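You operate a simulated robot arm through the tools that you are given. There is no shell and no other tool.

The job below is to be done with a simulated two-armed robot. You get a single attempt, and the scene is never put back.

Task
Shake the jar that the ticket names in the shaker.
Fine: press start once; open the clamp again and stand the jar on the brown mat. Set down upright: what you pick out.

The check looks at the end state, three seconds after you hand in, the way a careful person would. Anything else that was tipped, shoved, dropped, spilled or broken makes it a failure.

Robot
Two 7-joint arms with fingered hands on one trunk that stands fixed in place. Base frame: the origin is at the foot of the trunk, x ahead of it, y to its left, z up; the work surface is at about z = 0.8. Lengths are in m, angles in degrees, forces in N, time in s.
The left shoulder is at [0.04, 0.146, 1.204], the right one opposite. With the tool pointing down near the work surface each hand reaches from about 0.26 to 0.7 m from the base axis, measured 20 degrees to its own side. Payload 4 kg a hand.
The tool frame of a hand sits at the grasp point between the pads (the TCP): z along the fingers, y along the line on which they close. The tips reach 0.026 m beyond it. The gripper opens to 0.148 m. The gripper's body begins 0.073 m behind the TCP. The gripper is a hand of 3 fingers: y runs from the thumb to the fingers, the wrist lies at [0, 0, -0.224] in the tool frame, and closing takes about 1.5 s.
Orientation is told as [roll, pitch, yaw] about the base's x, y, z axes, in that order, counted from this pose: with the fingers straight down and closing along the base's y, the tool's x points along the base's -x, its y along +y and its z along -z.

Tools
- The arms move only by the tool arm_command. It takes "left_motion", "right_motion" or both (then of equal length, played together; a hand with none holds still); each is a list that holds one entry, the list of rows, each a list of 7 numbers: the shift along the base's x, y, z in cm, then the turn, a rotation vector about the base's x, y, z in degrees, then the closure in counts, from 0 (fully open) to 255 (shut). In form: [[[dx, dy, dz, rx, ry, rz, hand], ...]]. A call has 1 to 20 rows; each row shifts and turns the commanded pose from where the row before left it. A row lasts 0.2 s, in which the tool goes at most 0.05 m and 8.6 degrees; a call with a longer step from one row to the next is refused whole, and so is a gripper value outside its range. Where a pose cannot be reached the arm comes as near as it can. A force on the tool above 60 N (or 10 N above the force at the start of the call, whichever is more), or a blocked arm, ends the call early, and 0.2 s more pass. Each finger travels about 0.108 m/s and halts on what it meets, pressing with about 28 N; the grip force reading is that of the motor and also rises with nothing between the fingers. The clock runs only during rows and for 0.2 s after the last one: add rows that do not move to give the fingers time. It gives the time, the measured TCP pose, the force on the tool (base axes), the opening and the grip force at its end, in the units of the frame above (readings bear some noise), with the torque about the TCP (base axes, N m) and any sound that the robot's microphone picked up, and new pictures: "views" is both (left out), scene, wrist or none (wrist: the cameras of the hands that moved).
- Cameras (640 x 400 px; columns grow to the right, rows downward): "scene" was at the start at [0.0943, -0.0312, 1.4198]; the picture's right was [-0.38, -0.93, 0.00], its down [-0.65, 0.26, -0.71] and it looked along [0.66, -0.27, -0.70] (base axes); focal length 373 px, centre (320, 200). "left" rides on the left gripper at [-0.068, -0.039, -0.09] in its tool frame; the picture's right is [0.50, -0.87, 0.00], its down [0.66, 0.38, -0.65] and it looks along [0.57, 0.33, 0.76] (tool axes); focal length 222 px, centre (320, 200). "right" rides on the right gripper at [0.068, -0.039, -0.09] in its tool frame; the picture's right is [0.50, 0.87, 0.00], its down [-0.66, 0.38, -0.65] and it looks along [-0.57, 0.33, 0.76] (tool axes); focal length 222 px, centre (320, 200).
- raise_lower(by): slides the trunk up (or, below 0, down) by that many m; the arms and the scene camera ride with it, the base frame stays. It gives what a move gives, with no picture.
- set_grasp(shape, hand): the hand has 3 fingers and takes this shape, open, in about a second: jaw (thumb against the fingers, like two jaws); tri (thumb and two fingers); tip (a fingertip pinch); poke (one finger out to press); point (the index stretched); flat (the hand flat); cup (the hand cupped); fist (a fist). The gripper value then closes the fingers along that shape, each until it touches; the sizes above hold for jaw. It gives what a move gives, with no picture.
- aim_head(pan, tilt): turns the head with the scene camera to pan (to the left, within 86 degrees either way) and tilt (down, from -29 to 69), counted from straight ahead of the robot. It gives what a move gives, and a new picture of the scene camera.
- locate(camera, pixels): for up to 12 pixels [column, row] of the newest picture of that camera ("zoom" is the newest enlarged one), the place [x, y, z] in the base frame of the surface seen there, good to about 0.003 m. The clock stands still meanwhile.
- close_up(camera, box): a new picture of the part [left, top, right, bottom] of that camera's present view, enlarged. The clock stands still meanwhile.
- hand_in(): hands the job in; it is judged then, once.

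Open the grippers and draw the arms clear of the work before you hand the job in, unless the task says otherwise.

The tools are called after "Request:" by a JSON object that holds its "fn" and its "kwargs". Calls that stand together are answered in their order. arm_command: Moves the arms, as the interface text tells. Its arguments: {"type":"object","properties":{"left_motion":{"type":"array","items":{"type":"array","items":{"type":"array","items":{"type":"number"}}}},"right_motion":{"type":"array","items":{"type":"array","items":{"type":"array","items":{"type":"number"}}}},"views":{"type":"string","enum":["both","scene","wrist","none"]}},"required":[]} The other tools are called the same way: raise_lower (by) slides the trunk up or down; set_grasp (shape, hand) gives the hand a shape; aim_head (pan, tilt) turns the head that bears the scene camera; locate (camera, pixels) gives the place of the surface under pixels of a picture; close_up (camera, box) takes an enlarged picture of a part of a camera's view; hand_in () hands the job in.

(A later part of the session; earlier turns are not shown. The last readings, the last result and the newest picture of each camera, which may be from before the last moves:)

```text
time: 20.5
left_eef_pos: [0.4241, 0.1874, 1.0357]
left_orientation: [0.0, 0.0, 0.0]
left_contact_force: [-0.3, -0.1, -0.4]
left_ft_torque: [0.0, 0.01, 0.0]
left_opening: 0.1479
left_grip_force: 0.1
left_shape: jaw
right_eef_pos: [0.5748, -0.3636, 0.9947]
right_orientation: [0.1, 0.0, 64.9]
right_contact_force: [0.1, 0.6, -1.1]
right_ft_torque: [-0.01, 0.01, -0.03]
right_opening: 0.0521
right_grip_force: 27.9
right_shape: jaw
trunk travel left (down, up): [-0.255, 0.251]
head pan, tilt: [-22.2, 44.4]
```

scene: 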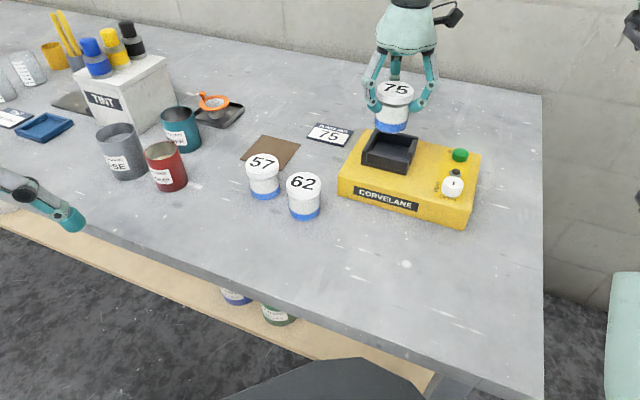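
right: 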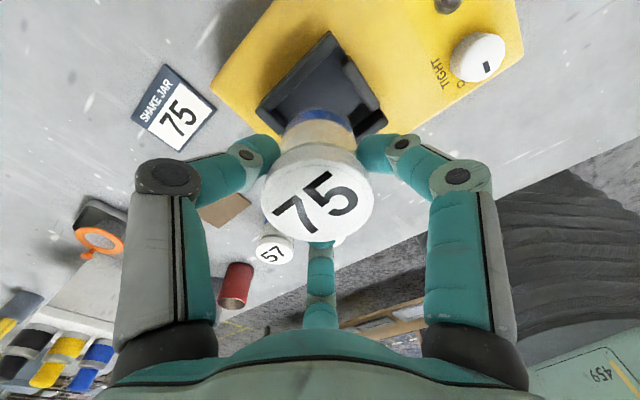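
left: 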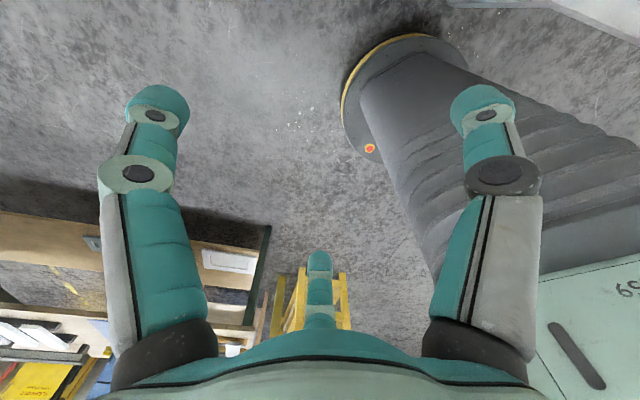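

Over the cradle at (0.575,-0.364). I lower by 4 cm (bottom to ~0.888, just entering) and look closely.

Request:
{"fn": "arm_command", "kwargs": {"right_motion": [[[0, 0, -2, 0, 0, 0, 210], [0, 0, -2, 0, 0, 0, 210], [0, 0, 0, 0, 0, 0, 210]]], "views": "both"}}

Request:
{"fn": "close_up", "kwargs": {"camera": "scene", "box": [345, 90, 445, 180]}}

Request:
{"fn": "close_up", "kwargs": {"camera": "right", "box": [220, 20, 440, 180]}}

```text
time: 21.3
left_eef_pos: [0.4252, 0.1886, 1.0338]
left_orientation: [0.1, 0.0, -0.1]
left_contact_force: [0.3, 0.5, -0.9]
left_ft_torque: [-0.01, -0.03, -0.01]
left_opening: 0.1481
left_grip_force: 0.1
left_shape: jaw
right_eef_pos: [0.5743, -0.3641, 0.9558]
right_orientation: [0.0, 0.0, 64.9]
right_contact_force: [-0.8, -0.5, -0.1]
right_ft_torque: [0.0, -0.02, -0.02]
right_opening: 0.052
right_grip_force: 28.2
right_shape: jaw
trunk travel left (down, up): [-0.255, 0.251]
head pan, tilt: [-22.2, 44.4]
```

scene: 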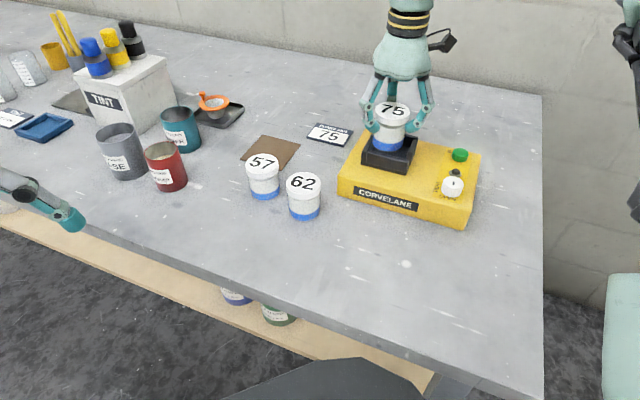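
right: 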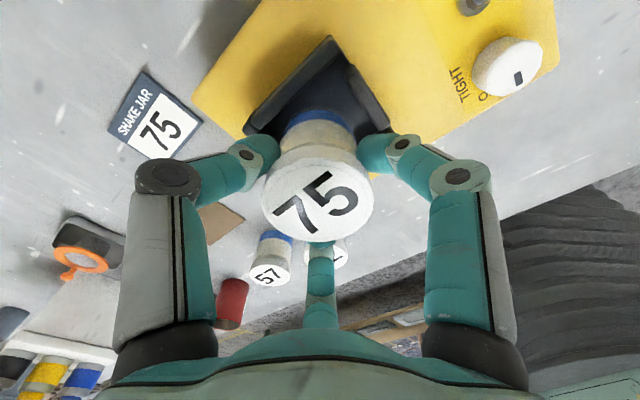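

```text
4.44 times, centred on (395, 135) of scene
```

zoom: 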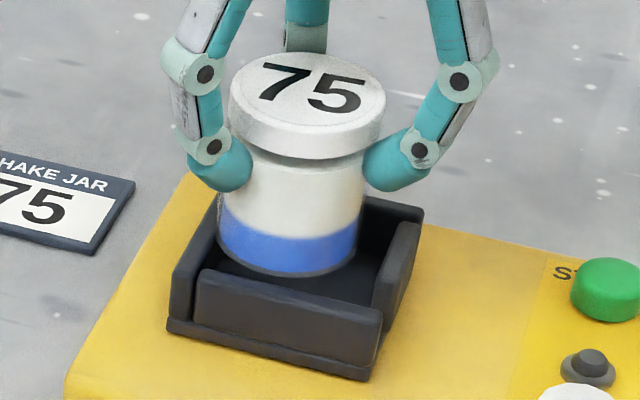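

```text
2.50 times, centred on (330, 100) of right
```

zoom: 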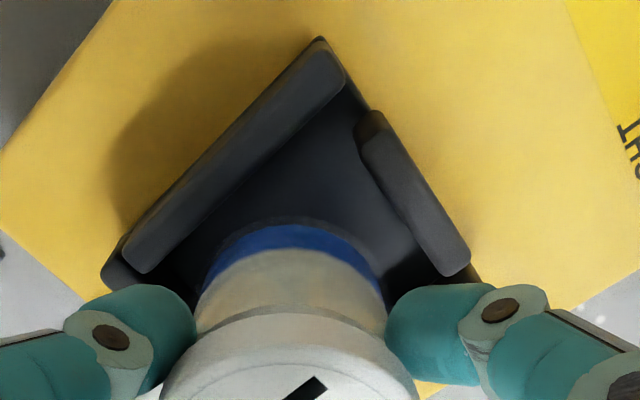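

The jar is entering inside the four walls with clearance all round. I lower slowly to the floor (target TCP z≈0.932), watching force.

Request:
{"fn": "arm_command", "kwargs": {"right_motion": [[[0.1, -0.1, -0.6, 0, 0, 0, 210], [0, 0, -0.6, 0, 0, 0, 210], [0, 0, -0.6, 0, 0, 0, 210], [0, 0, -0.4, 0, 0, 0, 210], [0, 0, 0, 0, 0, 0, 210]]], "views": "both"}}

Request:
{"fn": "close_up", "kwargs": {"camera": "scene", "box": [345, 90, 445, 180]}}

```text
time: 22.5
left_eef_pos: [0.4185, 0.1887, 1.0381]
left_orientation: [0.0, -0.3, 0.0]
left_contact_force: [0.4, -0.1, 0.7]
left_ft_torque: [0.0, 0.01, 0.0]
left_opening: 0.148
left_grip_force: 0.0
left_shape: jaw
right_eef_pos: [0.5719, -0.3646, 0.9404]
right_orientation: [-0.5, -0.3, 64.8]
right_contact_force: [-9.5, -11.6, 42.4]
right_ft_torque: [0.5, -0.48, -0.29]
right_opening: 0.0554
right_grip_force: 28.5
right_shape: jaw
trunk travel left (down, up): [-0.255, 0.251]
head pan, tilt: [-22.2, 44.4]
```

scene: 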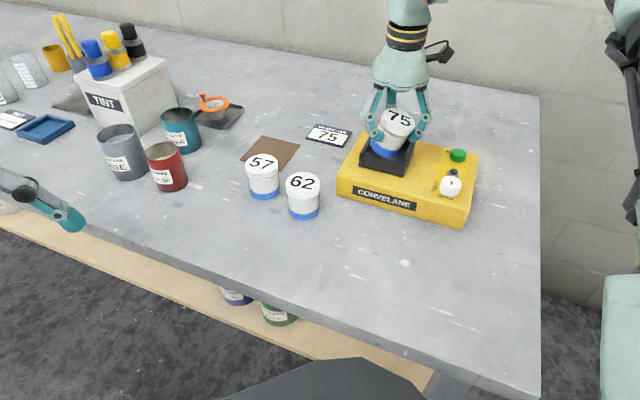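
right: 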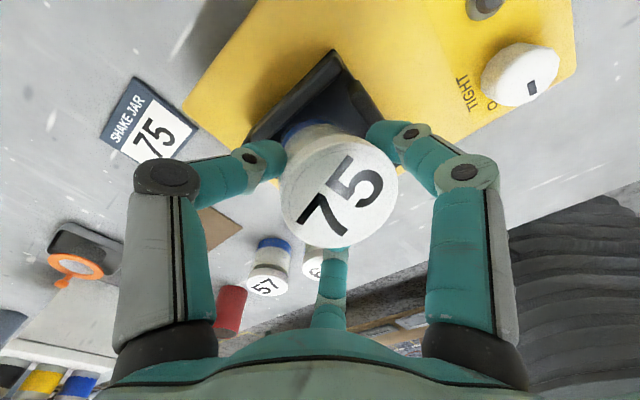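

```text
4.44 times, centred on (395, 135) of scene
```

zoom: 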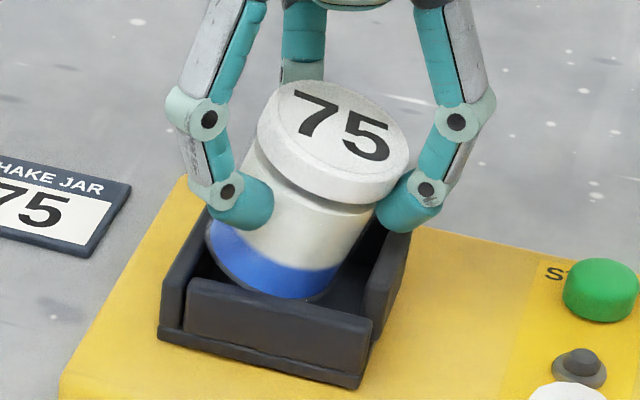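

The jar's bottom-left edge caught the left wall and the jar tipped in the grip (42 N). I lift straight up 3 cm to free it and look.

Request:
{"fn": "arm_command", "kwargs": {"right_motion": [[[0, 0, 1, 0, 0, 0, 210], [0, 0, 1, 0, 0, 0, 210], [0, 0, 2, 0, 0, 0, 210], [0, 0, 1, 0, 0, 0, 210], [0, 0, 0, 0, 0, 0, 210]]], "views": "both"}}

Request:
{"fn": "close_up", "kwargs": {"camera": "scene", "box": [345, 80, 445, 180]}}

Request:
{"fn": "close_up", "kwargs": {"camera": "right", "box": [200, 20, 440, 260]}}

```text
time: 23.7
left_eef_pos: [0.4242, 0.1882, 1.0355]
left_orientation: [0.0, 0.0, 0.0]
left_contact_force: [0.1, 0.1, 0.1]
left_ft_torque: [0.0, -0.02, 0.01]
left_opening: 0.148
left_grip_force: 0.1
left_shape: jaw
right_eef_pos: [0.5755, -0.3662, 0.9806]
right_orientation: [0.1, 0.0, 64.9]
right_contact_force: [-0.8, 0.0, -1.0]
right_ft_torque: [-0.03, 0.01, -0.02]
right_opening: 0.053
right_grip_force: 27.8
right_shape: jaw
trunk travel left (down, up): [-0.255, 0.251]
head pan, tilt: [-22.2, 44.4]
```

scene: 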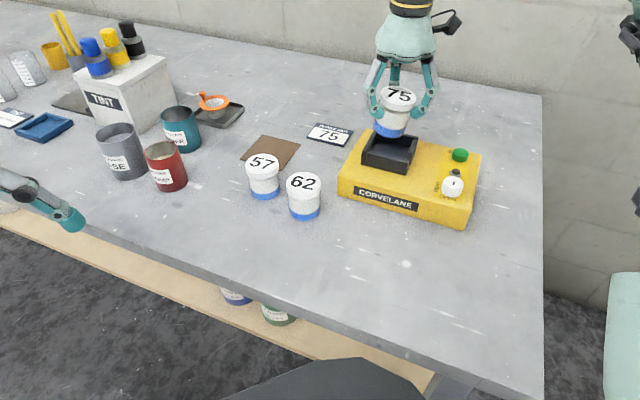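
right: 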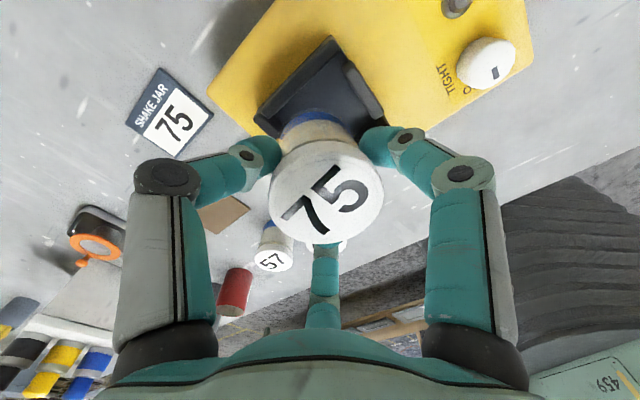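

```text
4.00 times, centred on (395, 130) of scene
```

zoom: 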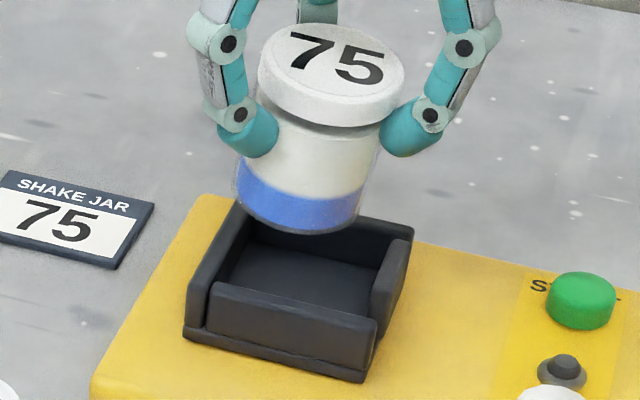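

```text
1.67 times, centred on (320, 140) of right
```

zoom: 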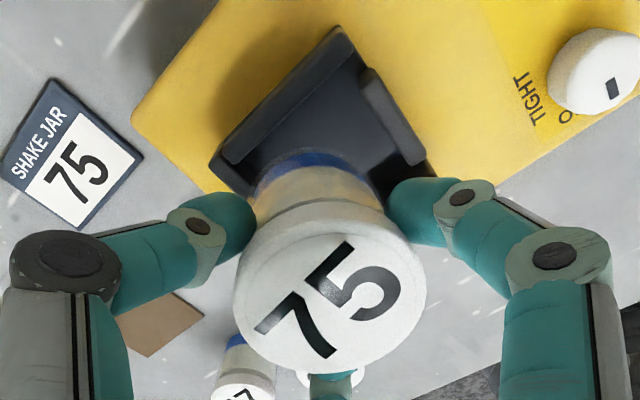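

The jar remains tilted a little in the grip, since I aimed too near the left wall. I'll carry it to the open table in front of the machine at about (0.455,-0.262), set it flat there, and re-grip it.

Request:
{"fn": "arm_command", "kwargs": {"right_motion": [[[0, 0, 4, 0, 0, 0, 210], [-3, 2.6, 0, 0, 0, 0, 210], [-3, 2.6, 0, 0, 0, 0, 210], [-3, 2.6, 0, 0, 0, 0, 210], [-3, 2.6, 0, 0, 0, 0, 210], [0, 0, -4, 0, 0, 0, 210], [0, 0, -4, 0, 0, 0, 210], [0, 0, -3, 0, 0, 0, 210], [0, 0, 0, 0, 0, 0, 210]]], "views": "both"}}

Request:
{"fn": "close_up", "kwargs": {"camera": "scene", "box": [300, 140, 420, 240]}}

```text
time: 25.7
left_eef_pos: [0.4232, 0.1874, 1.0347]
left_orientation: [0.0, -0.1, -0.1]
left_contact_force: [-0.5, -0.3, -0.4]
left_ft_torque: [-0.04, -0.02, 0.02]
left_opening: 0.1478
left_grip_force: 0.0
left_shape: jaw
right_eef_pos: [0.4549, -0.2608, 0.9117]
right_orientation: [0.2, 0.0, 64.8]
right_contact_force: [0.4, -0.2, -1.4]
right_ft_torque: [-0.01, 0.02, 0.0]
right_opening: 0.0527
right_grip_force: 27.6
right_shape: jaw
trunk travel left (down, up): [-0.255, 0.251]
head pan, tilt: [-22.2, 44.4]
```

scene: 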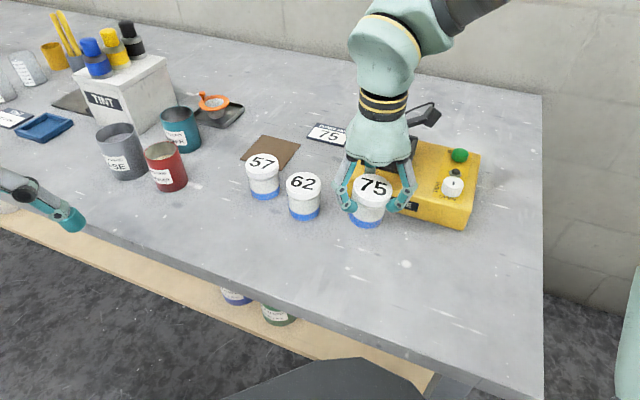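
right: 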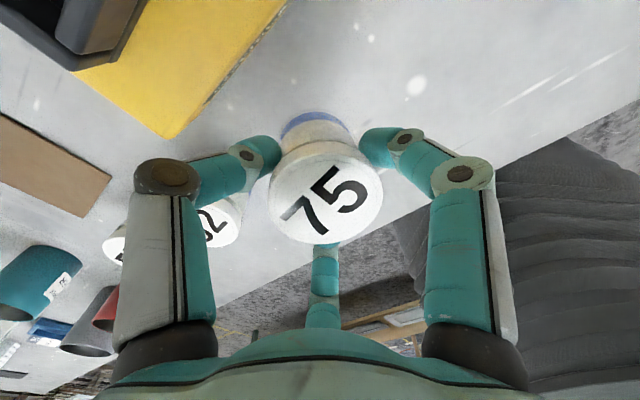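

```text
4.00 times, centred on (360, 190) of scene
```

zoom: 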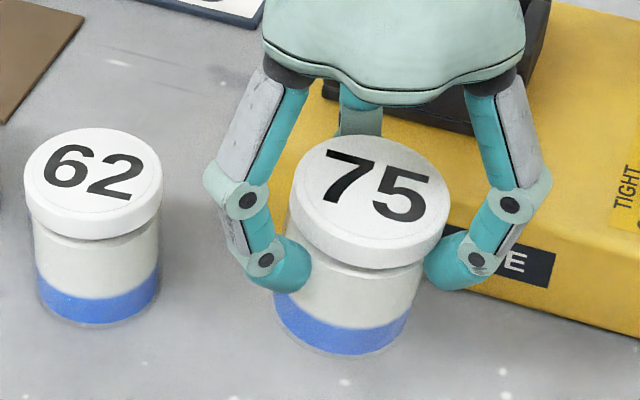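

Tilt is about 8°. I lower to just above expected contact (TCP z≈0.873).

Request:
{"fn": "arm_command", "kwargs": {"right_motion": [[[0, 0, -1.5, 0, 0, 0, 210], [0, 0, -1.5, 0, 0, 0, 210], [0, 0, -0.8, 0, 0, 0, 210], [0, 0, 0, 0, 0, 0, 210]]], "views": "scene"}}

Request:
{"fn": "close_up", "kwargs": {"camera": "scene", "box": [300, 150, 420, 250]}}

```text
time: 26.7
left_eef_pos: [0.4237, 0.1879, 1.0355]
left_orientation: [-0.1, 0.1, 0.0]
left_contact_force: [-1.0, 0.0, -0.1]
left_ft_torque: [0.02, 0.0, 0.01]
left_opening: 0.1479
left_grip_force: 0.1
left_shape: jaw
right_eef_pos: [0.4564, -0.2606, 0.8734]
right_orientation: [0.0, 0.0, 64.8]
right_contact_force: [0.7, 0.1, -2.6]
right_ft_torque: [-0.03, -0.02, 0.01]
right_opening: 0.0528
right_grip_force: 28.1
right_shape: jaw
trunk travel left (down, up): [-0.255, 0.251]
head pan, tilt: [-22.2, 44.4]
```

scene: 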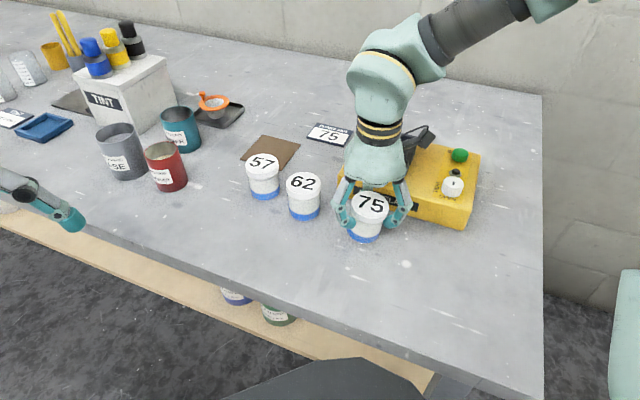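

```text
4.00 times, centred on (360, 200) of scene
```

zoom: 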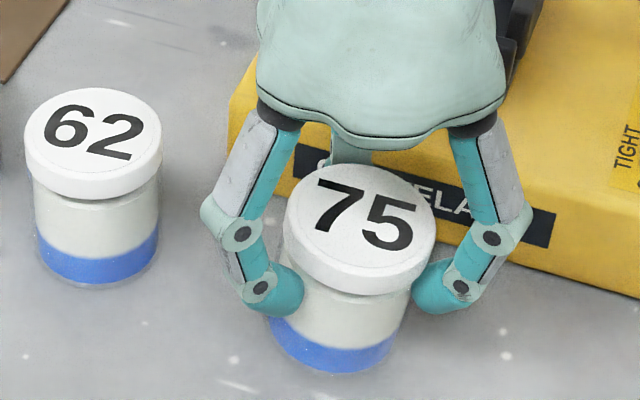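

No contact yet. I continue down in small steps.

Request:
{"fn": "arm_command", "kwargs": {"right_motion": [[[0, 0, -0.3, 0, 0, 0, 210], [0, 0, -0.3, 0, 0, 0, 210], [0, 0, 0, 0, 0, 0, 210]]], "views": "none"}}

```text
time: 27.5
left_eef_pos: [0.4247, 0.1886, 1.0359]
left_orientation: [0.0, 0.0, -0.1]
left_contact_force: [-0.1, -0.6, 0.3]
left_ft_torque: [-0.02, -0.02, 0.0]
left_opening: 0.1479
left_grip_force: 0.0
left_shape: jaw
right_eef_pos: [0.4564, -0.2614, 0.868]
right_orientation: [0.0, -0.1, 64.9]
right_contact_force: [-0.4, 0.9, -2.2]
right_ft_torque: [0.0, 0.0, 0.01]
right_opening: 0.0529
right_grip_force: 27.7
right_shape: jaw
trunk travel left (down, up): [-0.255, 0.251]
head pan, tilt: [-22.2, 44.4]
```

Still no contact at z=0.868. I keep stepping down.

Request:
{"fn": "arm_command", "kwargs": {"right_motion": [[[0, 0, -0.3, 0, 0, 0, 210], [0, 0, -0.3, 0, 0, 0, 210], [0, 0, 0, 0, 0, 0, 210]]], "views": "none"}}

```text
time: 28.3
left_eef_pos: [0.4239, 0.1881, 1.0361]
left_orientation: [0.0, 0.1, 0.0]
left_contact_force: [0.3, -0.3, -0.6]
left_ft_torque: [0.0, 0.03, 0.0]
left_opening: 0.1481
left_grip_force: 0.1
left_shape: jaw
right_eef_pos: [0.4564, -0.2605, 0.8634]
right_orientation: [-0.2, -0.1, 64.9]
right_contact_force: [3.0, 0.7, 12.1]
right_ft_torque: [-0.19, 0.11, 0.06]
right_opening: 0.0536
right_grip_force: 27.4
right_shape: jaw
trunk travel left (down, up): [-0.255, 0.251]
head pan, tilt: [-22.2, 44.4]
```

Contact with the table (12 N). I open the fingers gradually so the jar settles flat.

Request:
{"fn": "arm_command", "kwargs": {"right_motion": [[[0, 0, 0, 0, 0, 0, 160], [0, 0, 0, 0, 0, 0, 150], [0, 0, 0, 0, 0, 0, 140], [0, 0, 0, 0, 0, 0, 130], [0, 0, 0, 0, 0, 0, 115], [0, 0, 0, 0, 0, 0, 100], [0, 0, 0, 0, 0, 0, 100]]], "views": "both"}}

Request:
{"fn": "close_up", "kwargs": {"camera": "scene", "box": [300, 150, 420, 250]}}

```text
time: 29.9
left_eef_pos: [0.4237, 0.1885, 1.0362]
left_orientation: [0.0, 0.0, 0.1]
left_contact_force: [-0.1, -0.4, -0.1]
left_ft_torque: [-0.01, 0.04, 0.02]
left_opening: 0.1479
left_grip_force: 0.1
left_shape: jaw
right_eef_pos: [0.4552, -0.2618, 0.8622]
right_orientation: [0.0, 0.0, 64.9]
right_contact_force: [-1.1, 0.0, 0.4]
right_ft_torque: [0.0, 0.02, 0.02]
right_opening: 0.089
right_grip_force: 0.0
right_shape: jaw
trunk travel left (down, up): [-0.255, 0.251]
head pan, tilt: [-22.2, 44.4]
```

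scene: 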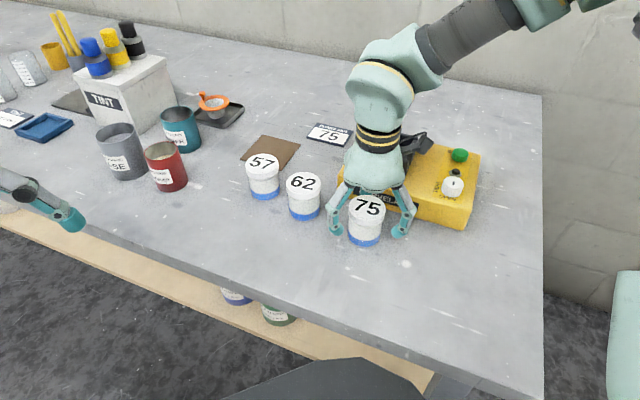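
right: 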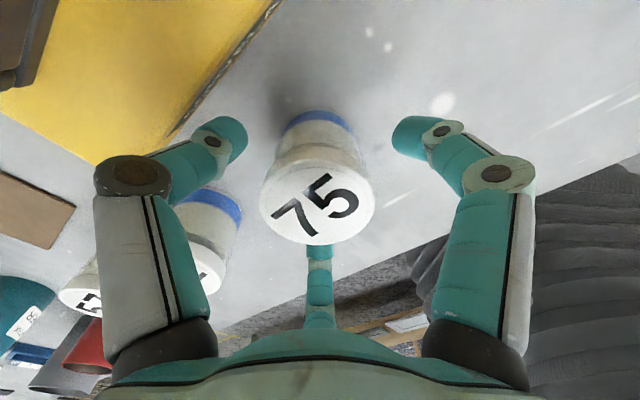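

```text
4.00 times, centred on (360, 200) of scene
```

zoom: 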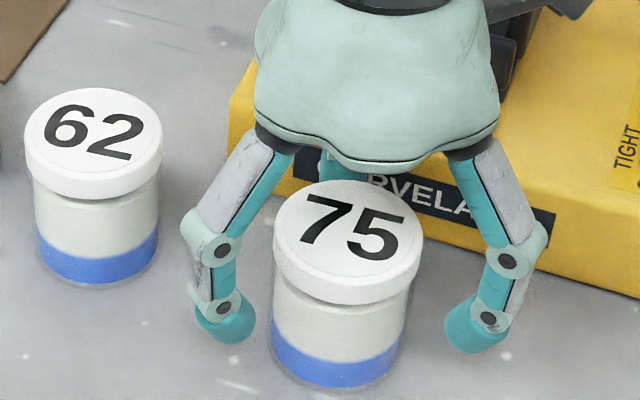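

Jar 75 stands flat again. I locate its lid centre to re-centre the hand.

Request:
{"fn": "locate", "kwargs": {"camera": "zoom", "pixels": [[347, 238], [285, 238], [408, 238], [347, 190], [347, 285]]}}

Request:
{"fn": "locate", "kwargs": {"camera": "right", "pixels": [[317, 203], [265, 203], [370, 203], [317, 165], [317, 240]]}}

```text
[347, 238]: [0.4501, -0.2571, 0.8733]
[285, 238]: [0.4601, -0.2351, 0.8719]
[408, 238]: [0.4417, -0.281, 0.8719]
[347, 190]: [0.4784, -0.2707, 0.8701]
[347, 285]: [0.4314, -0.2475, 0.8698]
```

```text
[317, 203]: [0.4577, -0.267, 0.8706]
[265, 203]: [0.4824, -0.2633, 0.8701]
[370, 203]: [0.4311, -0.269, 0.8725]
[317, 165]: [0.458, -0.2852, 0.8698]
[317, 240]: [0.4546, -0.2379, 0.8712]
```

The jar is centred under the TCP. I raise 4 mm to z≈0.866 and re-grip.

Request:
{"fn": "arm_command", "kwargs": {"right_motion": [[[0, 0, 0.4, 0, 0, 0, 100], [0, 0, 0, 0, 0, 0, 130], [0, 0, 0, 0, 0, 0, 150], [0, 0, 0, 0, 0, 0, 170], [0, 0, 0, 0, 0, 0, 190], [0, 0, 0, 0, 0, 0, 210], [0, 0, 0, 0, 0, 0, 210], [0, 0, 0, 0, 0, 0, 210], [0, 0, 2, 0, 0, 0, 210], [0, 0, 4, 0, 0, 0, 210], [0, 0, 4, 0, 0, 0, 210], [0, 0, 4, 0, 0, 0, 210], [0, 0, 4, 0, 0, 0, 210], [0, 0, 0, 0, 0, 0, 210]]], "views": "both"}}

Request:
{"fn": "close_up", "kwargs": {"camera": "scene", "box": [340, 60, 460, 180]}}

```text
time: 32.9
left_eef_pos: [0.4245, 0.188, 1.0354]
left_orientation: [0.0, 0.1, -0.1]
left_contact_force: [0.3, -0.1, 0.0]
left_ft_torque: [0.0, 0.0, 0.02]
left_opening: 0.1478
left_grip_force: 0.0
left_shape: jaw
right_eef_pos: [0.455, -0.2614, 1.0469]
right_orientation: [0.1, -0.1, 65.0]
right_contact_force: [-0.7, 0.2, -1.9]
right_ft_torque: [0.02, 0.0, 0.02]
right_opening: 0.0517
right_grip_force: 28.2
right_shape: jaw
trunk travel left (down, up): [-0.255, 0.251]
head pan, tilt: [-22.2, 44.4]
```

scene: 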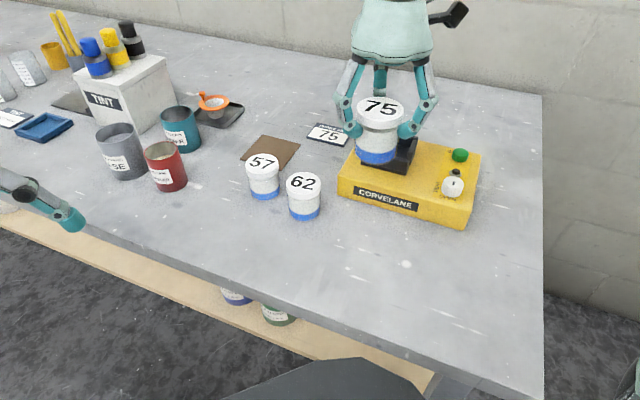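
right: 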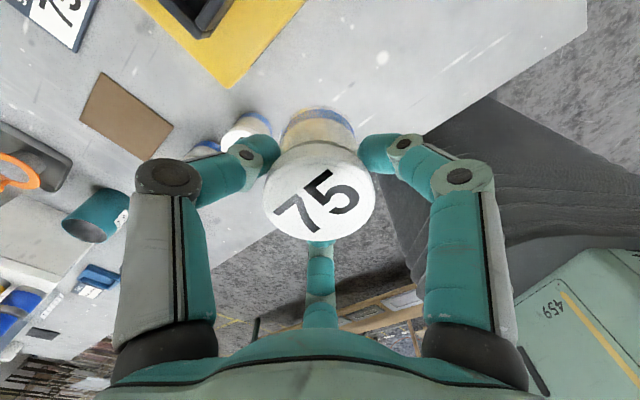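

```text
3.33 times, centred on (400, 120) of scene
```

zoom: 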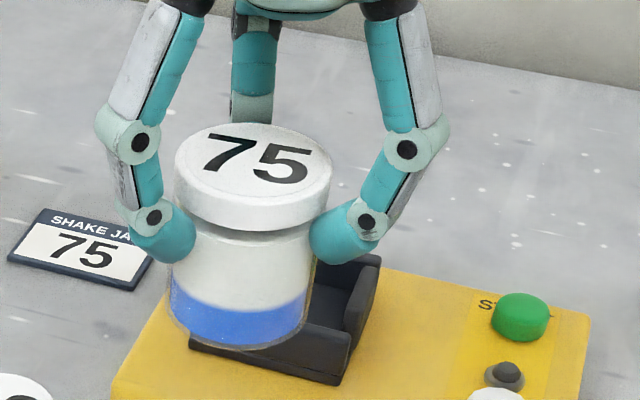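

Jar is held upright at TCP (0.455,-0.261). Recomputed cradle centre from wall midlines is (0.571,-0.370); I carry the jar there and lower to z≈0.965 (bottom just above walls).

Request:
{"fn": "arm_command", "kwargs": {"right_motion": [[[2.9, -2.7, 0, 0, 0, 0, 210], [2.9, -2.7, 0, 0, 0, 0, 210], [2.9, -2.7, 0, 0, 0, 0, 210], [2.88, -2.76, 0, 0, 0, 0, 210], [0, 0, -3, 0, 0, 0, 210], [0, 0, -3, 0, 0, 0, 210], [0, 0, -2.2, 0, 0, 0, 210], [0, 0, 0, 0, 0, 0, 210]]], "views": "both"}}

Request:
{"fn": "close_up", "kwargs": {"camera": "scene", "box": [345, 90, 445, 180]}}

Request:
{"fn": "close_up", "kwargs": {"camera": "right", "box": [220, 20, 440, 180]}}

```text
time: 34.7
left_eef_pos: [0.4241, 0.1876, 1.0352]
left_orientation: [-0.1, 0.0, 0.0]
left_contact_force: [-0.3, 0.4, 0.9]
left_ft_torque: [-0.02, 0.02, 0.0]
left_opening: 0.1478
left_grip_force: 0.1
left_shape: jaw
right_eef_pos: [0.5708, -0.3688, 0.9636]
right_orientation: [0.0, 0.0, 64.9]
right_contact_force: [-0.2, 0.4, -1.8]
right_ft_torque: [0.01, 0.01, 0.04]
right_opening: 0.0515
right_grip_force: 28.3
right_shape: jaw
trunk travel left (down, up): [-0.255, 0.251]
head pan, tilt: [-22.2, 44.4]
```

scene: 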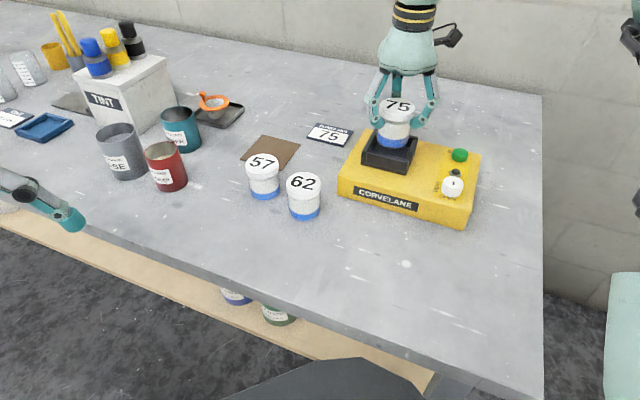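
right: 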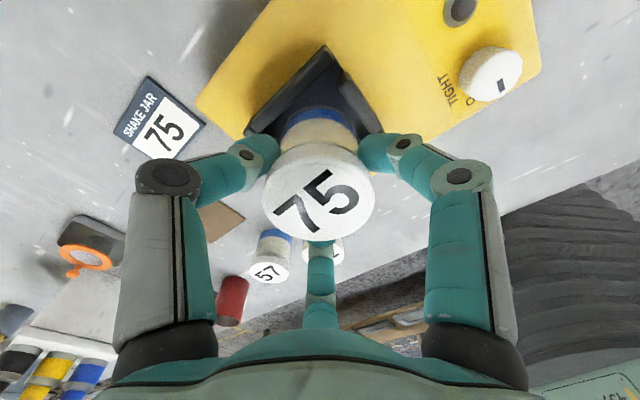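

```text
4.44 times, centred on (395, 135) of scene
```

zoom: 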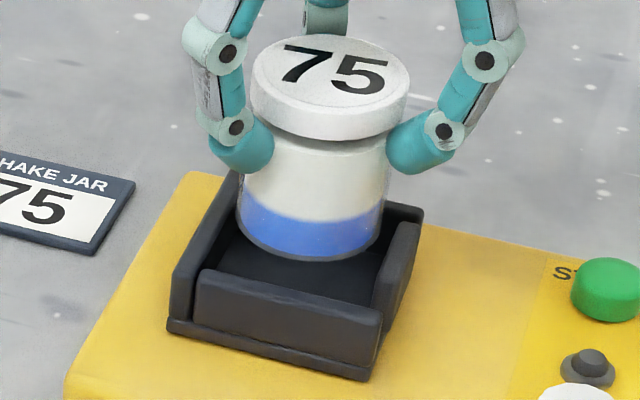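

```text
2.50 times, centred on (330, 100) of right
```

zoom: 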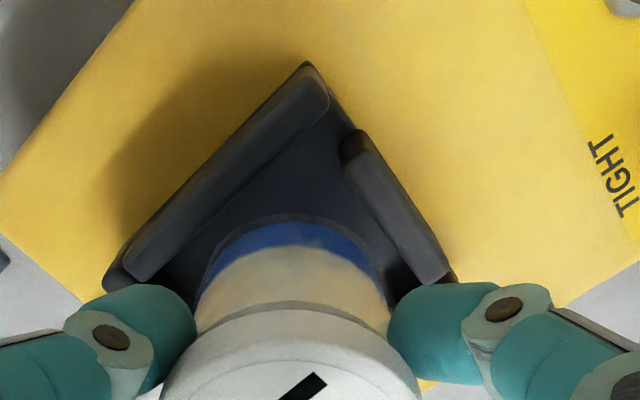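

Projected footprint fits inside the walls with ~8 mm margins. I lower slowly, pausing to check the force once inside.

Request:
{"fn": "arm_command", "kwargs": {"right_motion": [[[0, 0, -0.6, 0, 0, 0, 210], [0, 0, -0.6, 0, 0, 0, 210], [0, 0, -0.5, 0, 0, 0, 210], [0, 0, 0, 0, 0, 0, 210]]], "views": "scene"}}

Request:
{"fn": "close_up", "kwargs": {"camera": "scene", "box": [345, 90, 445, 180]}}

```text
time: 35.7
left_eef_pos: [0.4248, 0.1875, 1.0353]
left_orientation: [0.0, 0.0, 0.0]
left_contact_force: [0.7, -0.4, -0.2]
left_ft_torque: [0.0, 0.02, 0.04]
left_opening: 0.1479
left_grip_force: 0.1
left_shape: jaw
right_eef_pos: [0.5701, -0.3699, 0.9481]
right_orientation: [0.0, 0.0, 64.9]
right_contact_force: [0.3, 0.6, -2.3]
right_ft_torque: [-0.01, 0.01, 0.04]
right_opening: 0.0519
right_grip_force: 27.2
right_shape: jaw
trunk travel left (down, up): [-0.255, 0.251]
head pan, tilt: [-22.2, 44.4]
```

scene: 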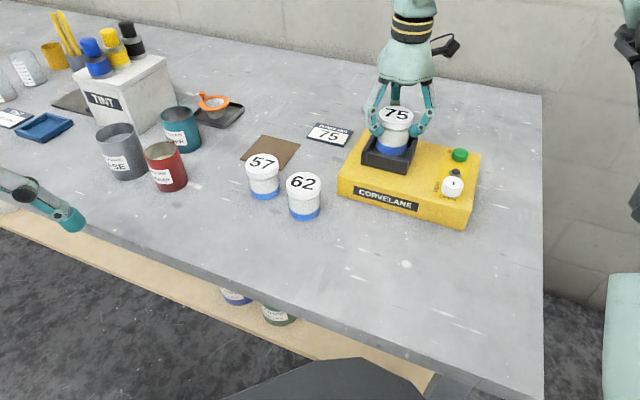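

```text
4.44 times, centred on (395, 135) of scene
```

zoom: 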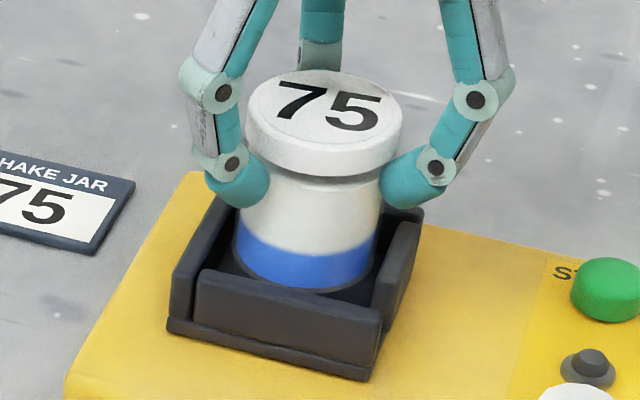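

The jar is inside the walls, no contact. I lower the last ~1.6 cm to the floor.

Request:
{"fn": "arm_command", "kwargs": {"right_motion": [[[0, 0, -0.4, 0, 0, 0, 210], [0, 0, -0.4, 0, 0, 0, 210], [0, 0, -0.4, 0, 0, 0, 210], [0, 0, -0.3, 0, 0, 0, 210], [0, 0, 0, 0, 0, 0, 210]]], "views": "scene"}}

Request:
{"fn": "close_up", "kwargs": {"camera": "scene", "box": [345, 90, 445, 180]}}

```text
time: 36.9
left_eef_pos: [0.4248, 0.1872, 1.0353]
left_orientation: [0.2, 0.0, 0.0]
left_contact_force: [0.5, -0.2, 0.5]
left_ft_torque: [-0.02, 0.01, 0.02]
left_opening: 0.1479
left_grip_force: 0.0
left_shape: jaw
right_eef_pos: [0.5705, -0.3697, 0.932]
right_orientation: [0.0, 0.0, 64.9]
right_contact_force: [0.8, 0.2, -1.8]
right_ft_torque: [0.0, 0.0, -0.02]
right_opening: 0.0519
right_grip_force: 27.9
right_shape: jaw
trunk travel left (down, up): [-0.255, 0.251]
head pan, tilt: [-22.2, 44.4]
```

scene: 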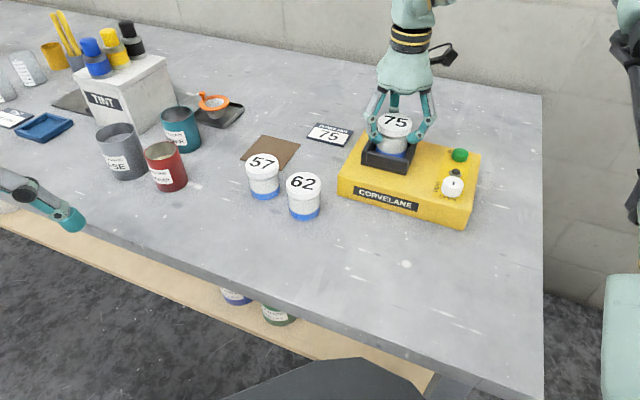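

```text
4.44 times, centred on (395, 135) of scene
```

zoom: 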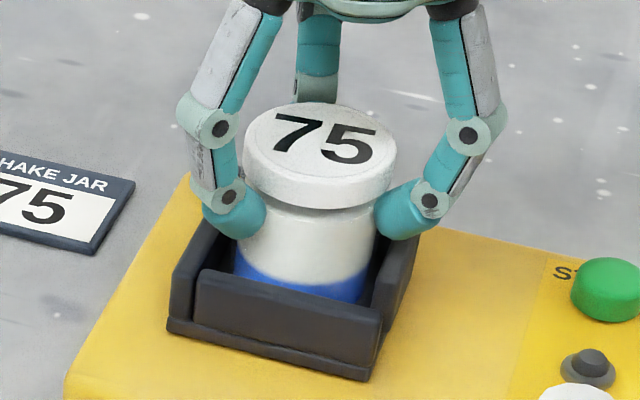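

Nearly on the floor with no contact yet. I step 2 mm further and check force.

Request:
{"fn": "arm_command", "kwargs": {"right_motion": [[[0, 0, -0.2, 0, 0, 0, 210], [0, 0, 0, 0, 0, 0, 210]]], "views": "none"}}

```text
time: 37.5
left_eef_pos: [0.4239, 0.1881, 1.0355]
left_orientation: [0.0, 0.0, 0.0]
left_contact_force: [-0.1, -0.6, -0.3]
left_ft_torque: [0.02, 0.0, 0.04]
left_opening: 0.1478
left_grip_force: 0.0
left_shape: jaw
right_eef_pos: [0.5703, -0.37, 0.9314]
right_orientation: [0.0, 0.1, 64.9]
right_contact_force: [0.0, -0.9, 1.1]
right_ft_torque: [0.01, -0.04, 0.03]
right_opening: 0.0516
right_grip_force: 27.7
right_shape: jaw
trunk travel left (down, up): [-0.255, 0.251]
head pan, tilt: [-22.2, 44.4]
```

The vertical force changed sign (+1.1 N), so the jar rests on the floor. I open the fingers gradually.

Request:
{"fn": "arm_command", "kwargs": {"right_motion": [[[0, 0, 0, 0, 0, 0, 160], [0, 0, 0, 0, 0, 0, 150], [0, 0, 0, 0, 0, 0, 140], [0, 0, 0, 0, 0, 0, 125], [0, 0, 0, 0, 0, 0, 110], [0, 0, 0, 0, 0, 0, 95], [0, 0, 0, 0, 0, 0, 95]]], "views": "both"}}

Request:
{"fn": "close_up", "kwargs": {"camera": "scene", "box": [345, 90, 445, 180]}}

```text
time: 39.1
left_eef_pos: [0.4239, 0.187, 1.0358]
left_orientation: [0.0, 0.0, 0.1]
left_contact_force: [0.2, 0.3, -0.4]
left_ft_torque: [-0.01, -0.03, 0.0]
left_opening: 0.1479
left_grip_force: 0.2
left_shape: jaw
right_eef_pos: [0.5708, -0.3704, 0.9315]
right_orientation: [-0.1, 0.0, 64.9]
right_contact_force: [-0.3, -1.0, -0.3]
right_ft_torque: [0.02, -0.03, 0.0]
right_opening: 0.0923
right_grip_force: 0.0
right_shape: jaw
trunk travel left (down, up): [-0.255, 0.251]
head pan, tilt: [-22.2, 44.4]
```

scene: 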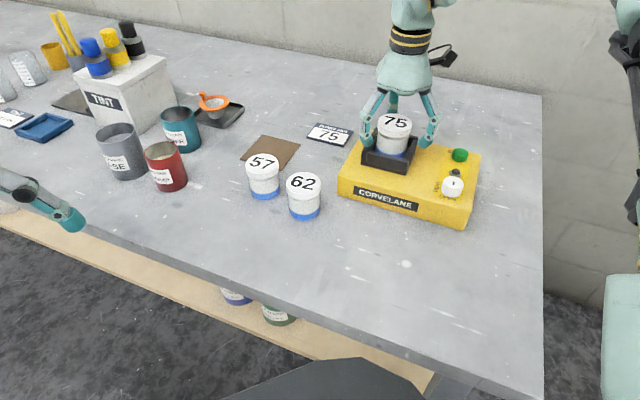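
right: 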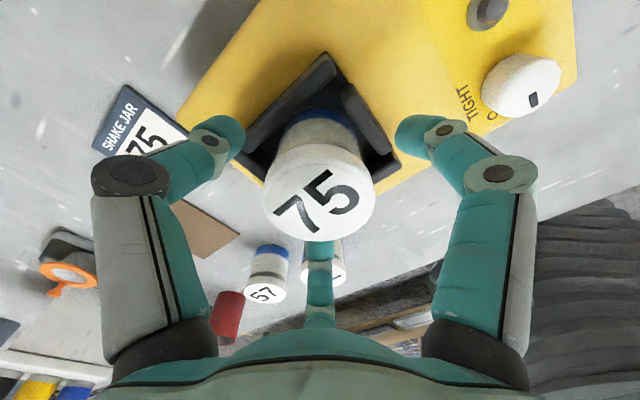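

```text
4.44 times, centred on (395, 135) of scene
```

zoom: 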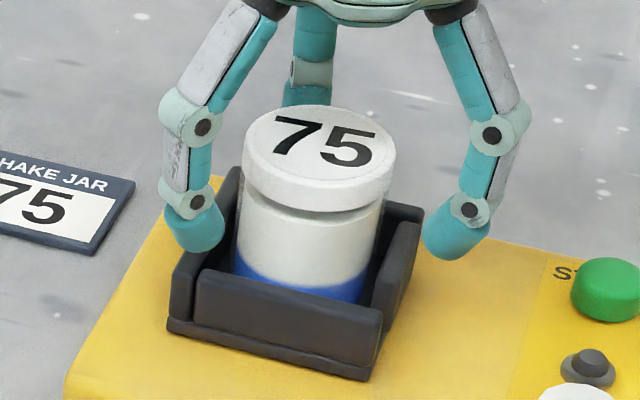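

Jar 75 stands upright inside the clamp. I raise the hand straight up, then move toward the knob area with yaw turning to 90°.

Request:
{"fn": "arm_command", "kwargs": {"right_motion": [[[0, 0, 2, 0, 0, 0, 95], [0, 0, 4, 0, 0, 0, 95], [0, 0, 4, 0, 0, 0, 95], [-3, -1.2, 2, 0, 0, 5, 95], [-3, -1.2, 0, 0, 0, 5, 95], [-3, -1.2, 0, 0, 0, 5, 95], [-3, -1.2, 0, 0, 0, 5, 95], [-1, 0, 0, 0, 0, 5, 95], [0, 0, 0, 0, 0, 0, 95]]], "views": "both"}}

Request:
{"fn": "close_up", "kwargs": {"camera": "scene", "box": [345, 110, 485, 210]}}

```text
time: 41.1
left_eef_pos: [0.4234, 0.1864, 1.0362]
left_orientation: [0.0, 0.0, -0.1]
left_contact_force: [-1.1, 1.2, 0.8]
left_ft_torque: [0.02, 0.0, 0.01]
left_opening: 0.1478
left_grip_force: 0.1
left_shape: jaw
right_eef_pos: [0.4405, -0.4168, 1.0509]
right_orientation: [0.0, 0.0, 90.0]
right_contact_force: [0.5, 0.0, -0.5]
right_ft_torque: [0.02, 0.01, -0.04]
right_opening: 0.0922
right_grip_force: 0.0
right_shape: jaw
trunk travel left (down, up): [-0.255, 0.251]
head pan, tilt: [-22.2, 44.4]
```

scene: 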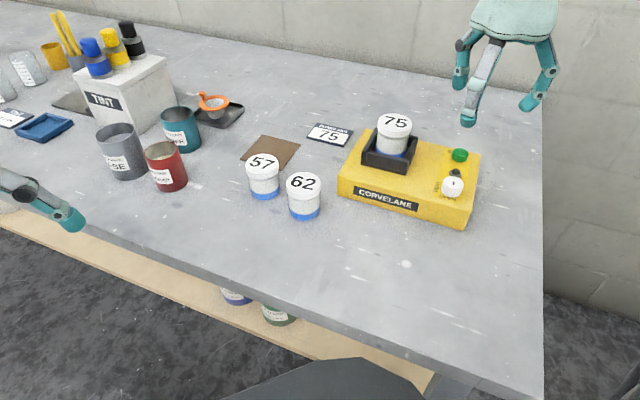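
right: 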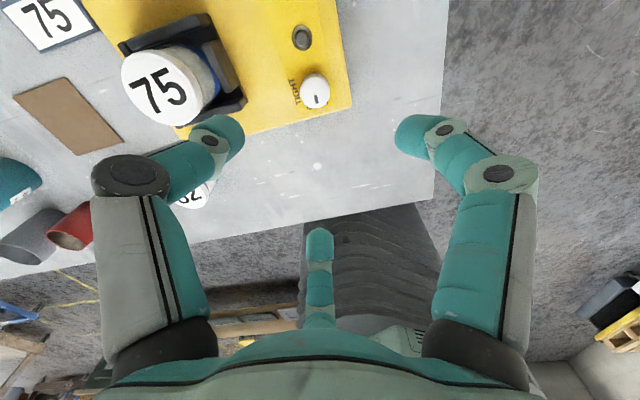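

```text
4.00 times, centred on (415, 160) of scene
```

zoom: 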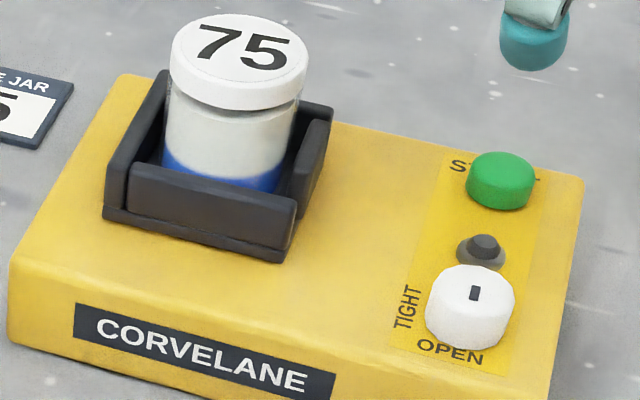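

I zoom in on the knob and lamp in the wrist view and locate knob edges.

Request:
{"fn": "close_up", "kwargs": {"camera": "right", "box": [270, 10, 360, 120]}}

Request:
{"fn": "locate", "kwargs": {"camera": "scene", "pixels": [[453, 182], [445, 182], [460, 183], [453, 178], [453, 187], [455, 172], [460, 153], [456, 171]]}}

Request:
{"fn": "locate", "kwargs": {"camera": "right", "pixels": [[315, 87], [304, 87], [326, 87], [315, 77], [315, 99], [301, 40], [301, 30], [285, 95], [310, 110]]}}

```text
3.64 times, centred on (315, 65) of right
```

zoom: 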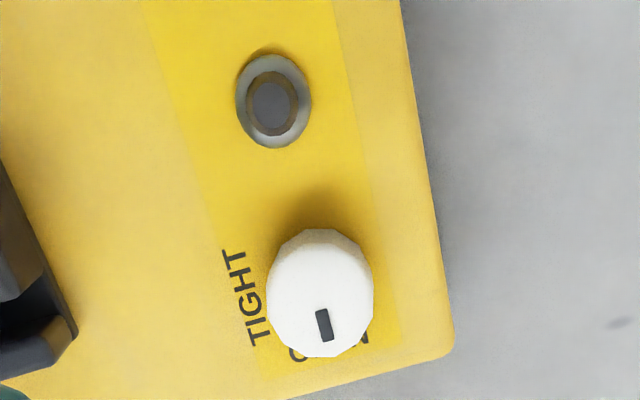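

```text
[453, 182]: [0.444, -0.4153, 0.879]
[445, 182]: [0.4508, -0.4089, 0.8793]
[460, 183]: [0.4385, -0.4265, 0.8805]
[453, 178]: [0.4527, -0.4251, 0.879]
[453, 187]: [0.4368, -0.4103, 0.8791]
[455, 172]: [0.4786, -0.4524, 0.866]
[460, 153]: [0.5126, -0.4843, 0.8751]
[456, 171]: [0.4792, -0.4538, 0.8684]
```

```text
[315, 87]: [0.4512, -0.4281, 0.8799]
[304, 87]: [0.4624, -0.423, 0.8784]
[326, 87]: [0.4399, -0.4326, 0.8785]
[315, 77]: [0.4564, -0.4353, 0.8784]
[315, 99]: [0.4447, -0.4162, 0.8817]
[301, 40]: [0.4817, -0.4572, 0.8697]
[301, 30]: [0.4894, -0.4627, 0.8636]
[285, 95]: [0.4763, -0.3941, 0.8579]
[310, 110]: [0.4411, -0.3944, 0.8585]
```

The knob's raised mark points to OPEN; knob centre ≈ (0.4435,-0.418), diameter ~0.038, top z 0.88. I lower to z≈0.92 over it and check centering.

Request:
{"fn": "arm_command", "kwargs": {"right_motion": [[[0.3, -0.1, -3, 0, 0, 0, 95], [0, 0, -3, 0, 0, 0, 95], [0, 0, -3, 0, 0, 0, 95], [0, 0, -3.6, 0, 0, 0, 110], [0, 0, 0, 0, 0, 0, 120], [0, 0, 0, 0, 0, 0, 120]]], "views": "both"}}

Request:
{"fn": "close_up", "kwargs": {"camera": "scene", "box": [400, 110, 510, 220]}}

Request:
{"fn": "close_up", "kwargs": {"camera": "right", "box": [200, 40, 440, 260]}}

```text
time: 42.5
left_eef_pos: [0.4242, 0.1874, 1.0356]
left_orientation: [0.1, 0.1, -0.1]
left_contact_force: [0.9, -0.9, -0.2]
left_ft_torque: [0.02, 0.03, -0.06]
left_opening: 0.1477
left_grip_force: 0.1
left_shape: jaw
right_eef_pos: [0.4444, -0.4183, 0.9254]
right_orientation: [0.2, -0.1, 89.9]
right_contact_force: [0.5, 0.3, 0.5]
right_ft_torque: [-0.02, 0.02, 0.01]
right_opening: 0.0789
right_grip_force: 0.1
right_shape: jaw
trunk travel left (down, up): [-0.255, 0.251]
head pan, tilt: [-22.2, 44.4]
```

scene: 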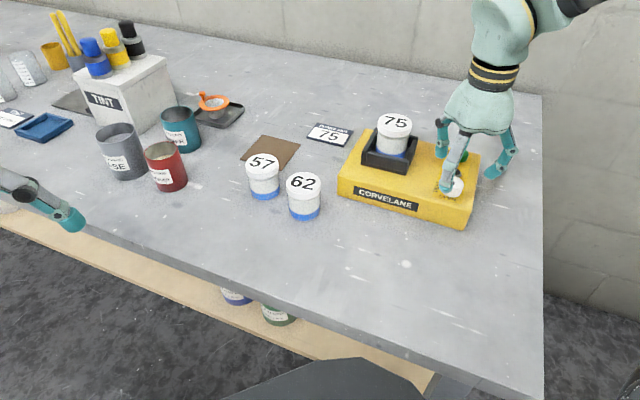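
right: 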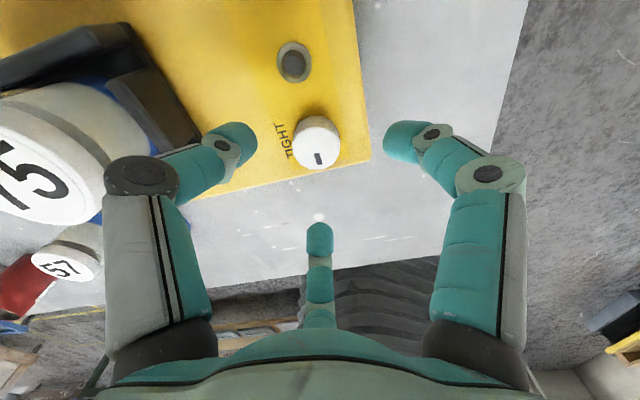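

```text
3.64 times, centred on (455, 165) of scene
```

zoom: 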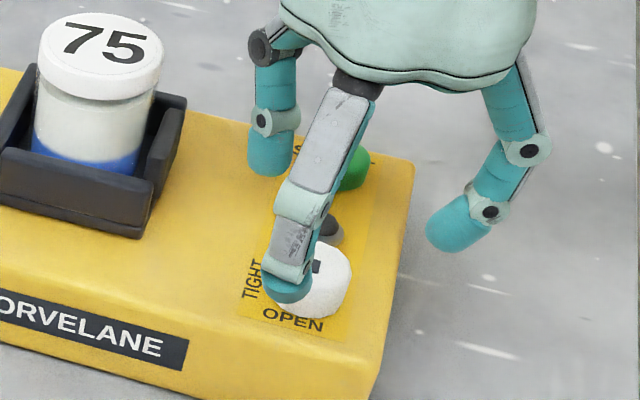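

```text
1.82 times, centred on (320, 150) of right
```

zoom: 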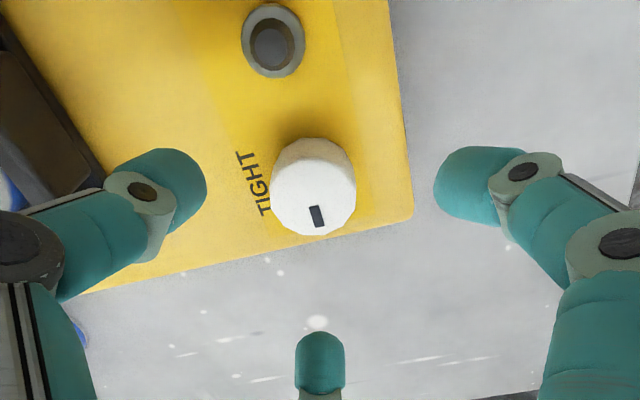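

Axis is within ~2 mm of the knob centre. I descend to z≈0.887 around the knob, still open, and check.

Request:
{"fn": "arm_command", "kwargs": {"right_motion": [[[0, -0.05, -1.5, 0, 0, 0, 120], [0, 0, -1.3, 0, 0, 0, 120], [0, 0, -1.0, 0, 0, 0, 120], [0, 0, 0, 0, 0, 0, 120]]], "views": "both"}}

Request:
{"fn": "close_up", "kwargs": {"camera": "scene", "box": [400, 130, 510, 230]}}

Request:
{"fn": "close_up", "kwargs": {"camera": "right", "box": [200, 60, 440, 260]}}

```text
time: 43.5
left_eef_pos: [0.4232, 0.1877, 1.0363]
left_orientation: [0.0, 0.0, 0.0]
left_contact_force: [0.2, -0.2, 0.7]
left_ft_torque: [0.01, -0.04, 0.02]
left_opening: 0.1481
left_grip_force: 0.2
left_shape: jaw
right_eef_pos: [0.4445, -0.4197, 0.8872]
right_orientation: [0.0, 0.0, 89.9]
right_contact_force: [-0.4, -0.6, -0.5]
right_ft_torque: [-0.01, 0.0, 0.02]
right_opening: 0.0789
right_grip_force: 0.0
right_shape: jaw
trunk travel left (down, up): [-0.255, 0.251]
head pan, tilt: [-22.2, 44.4]
```

scene: 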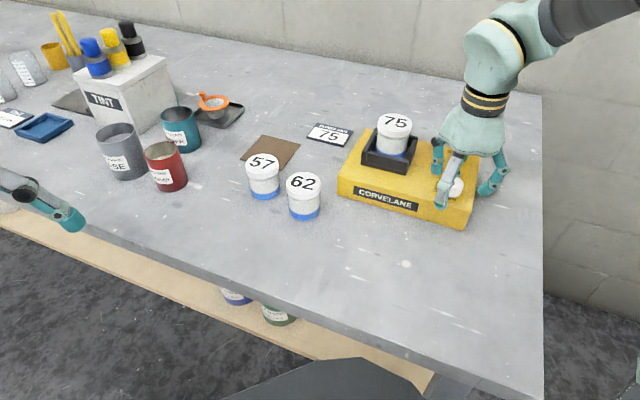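
right: 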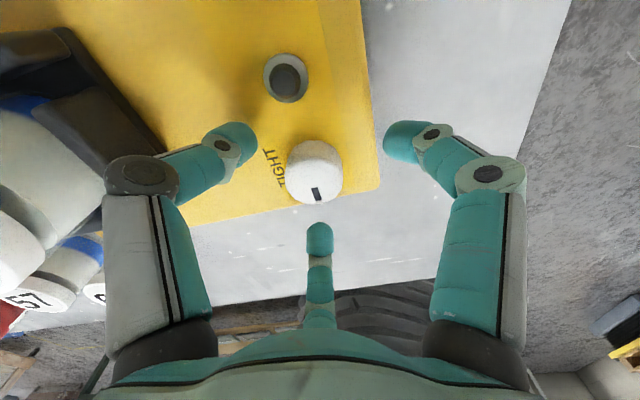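

```text
4.00 times, centred on (455, 180) of scene
```

zoom: 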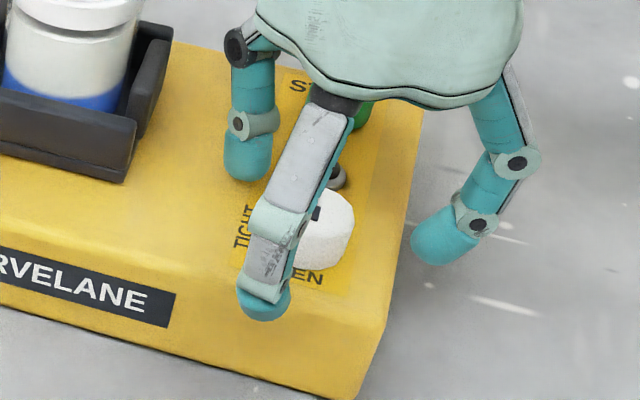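

```text
2.00 times, centred on (320, 160) of right
```

zoom: 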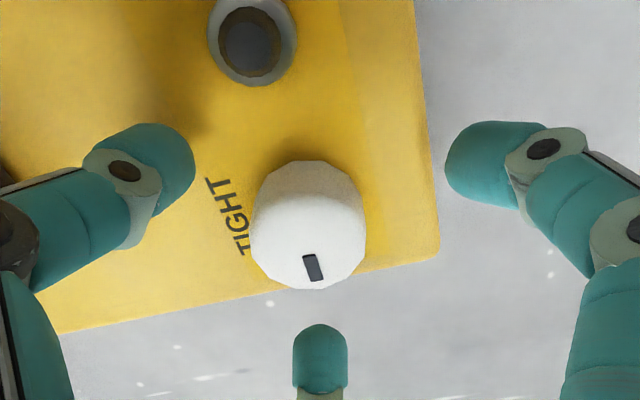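

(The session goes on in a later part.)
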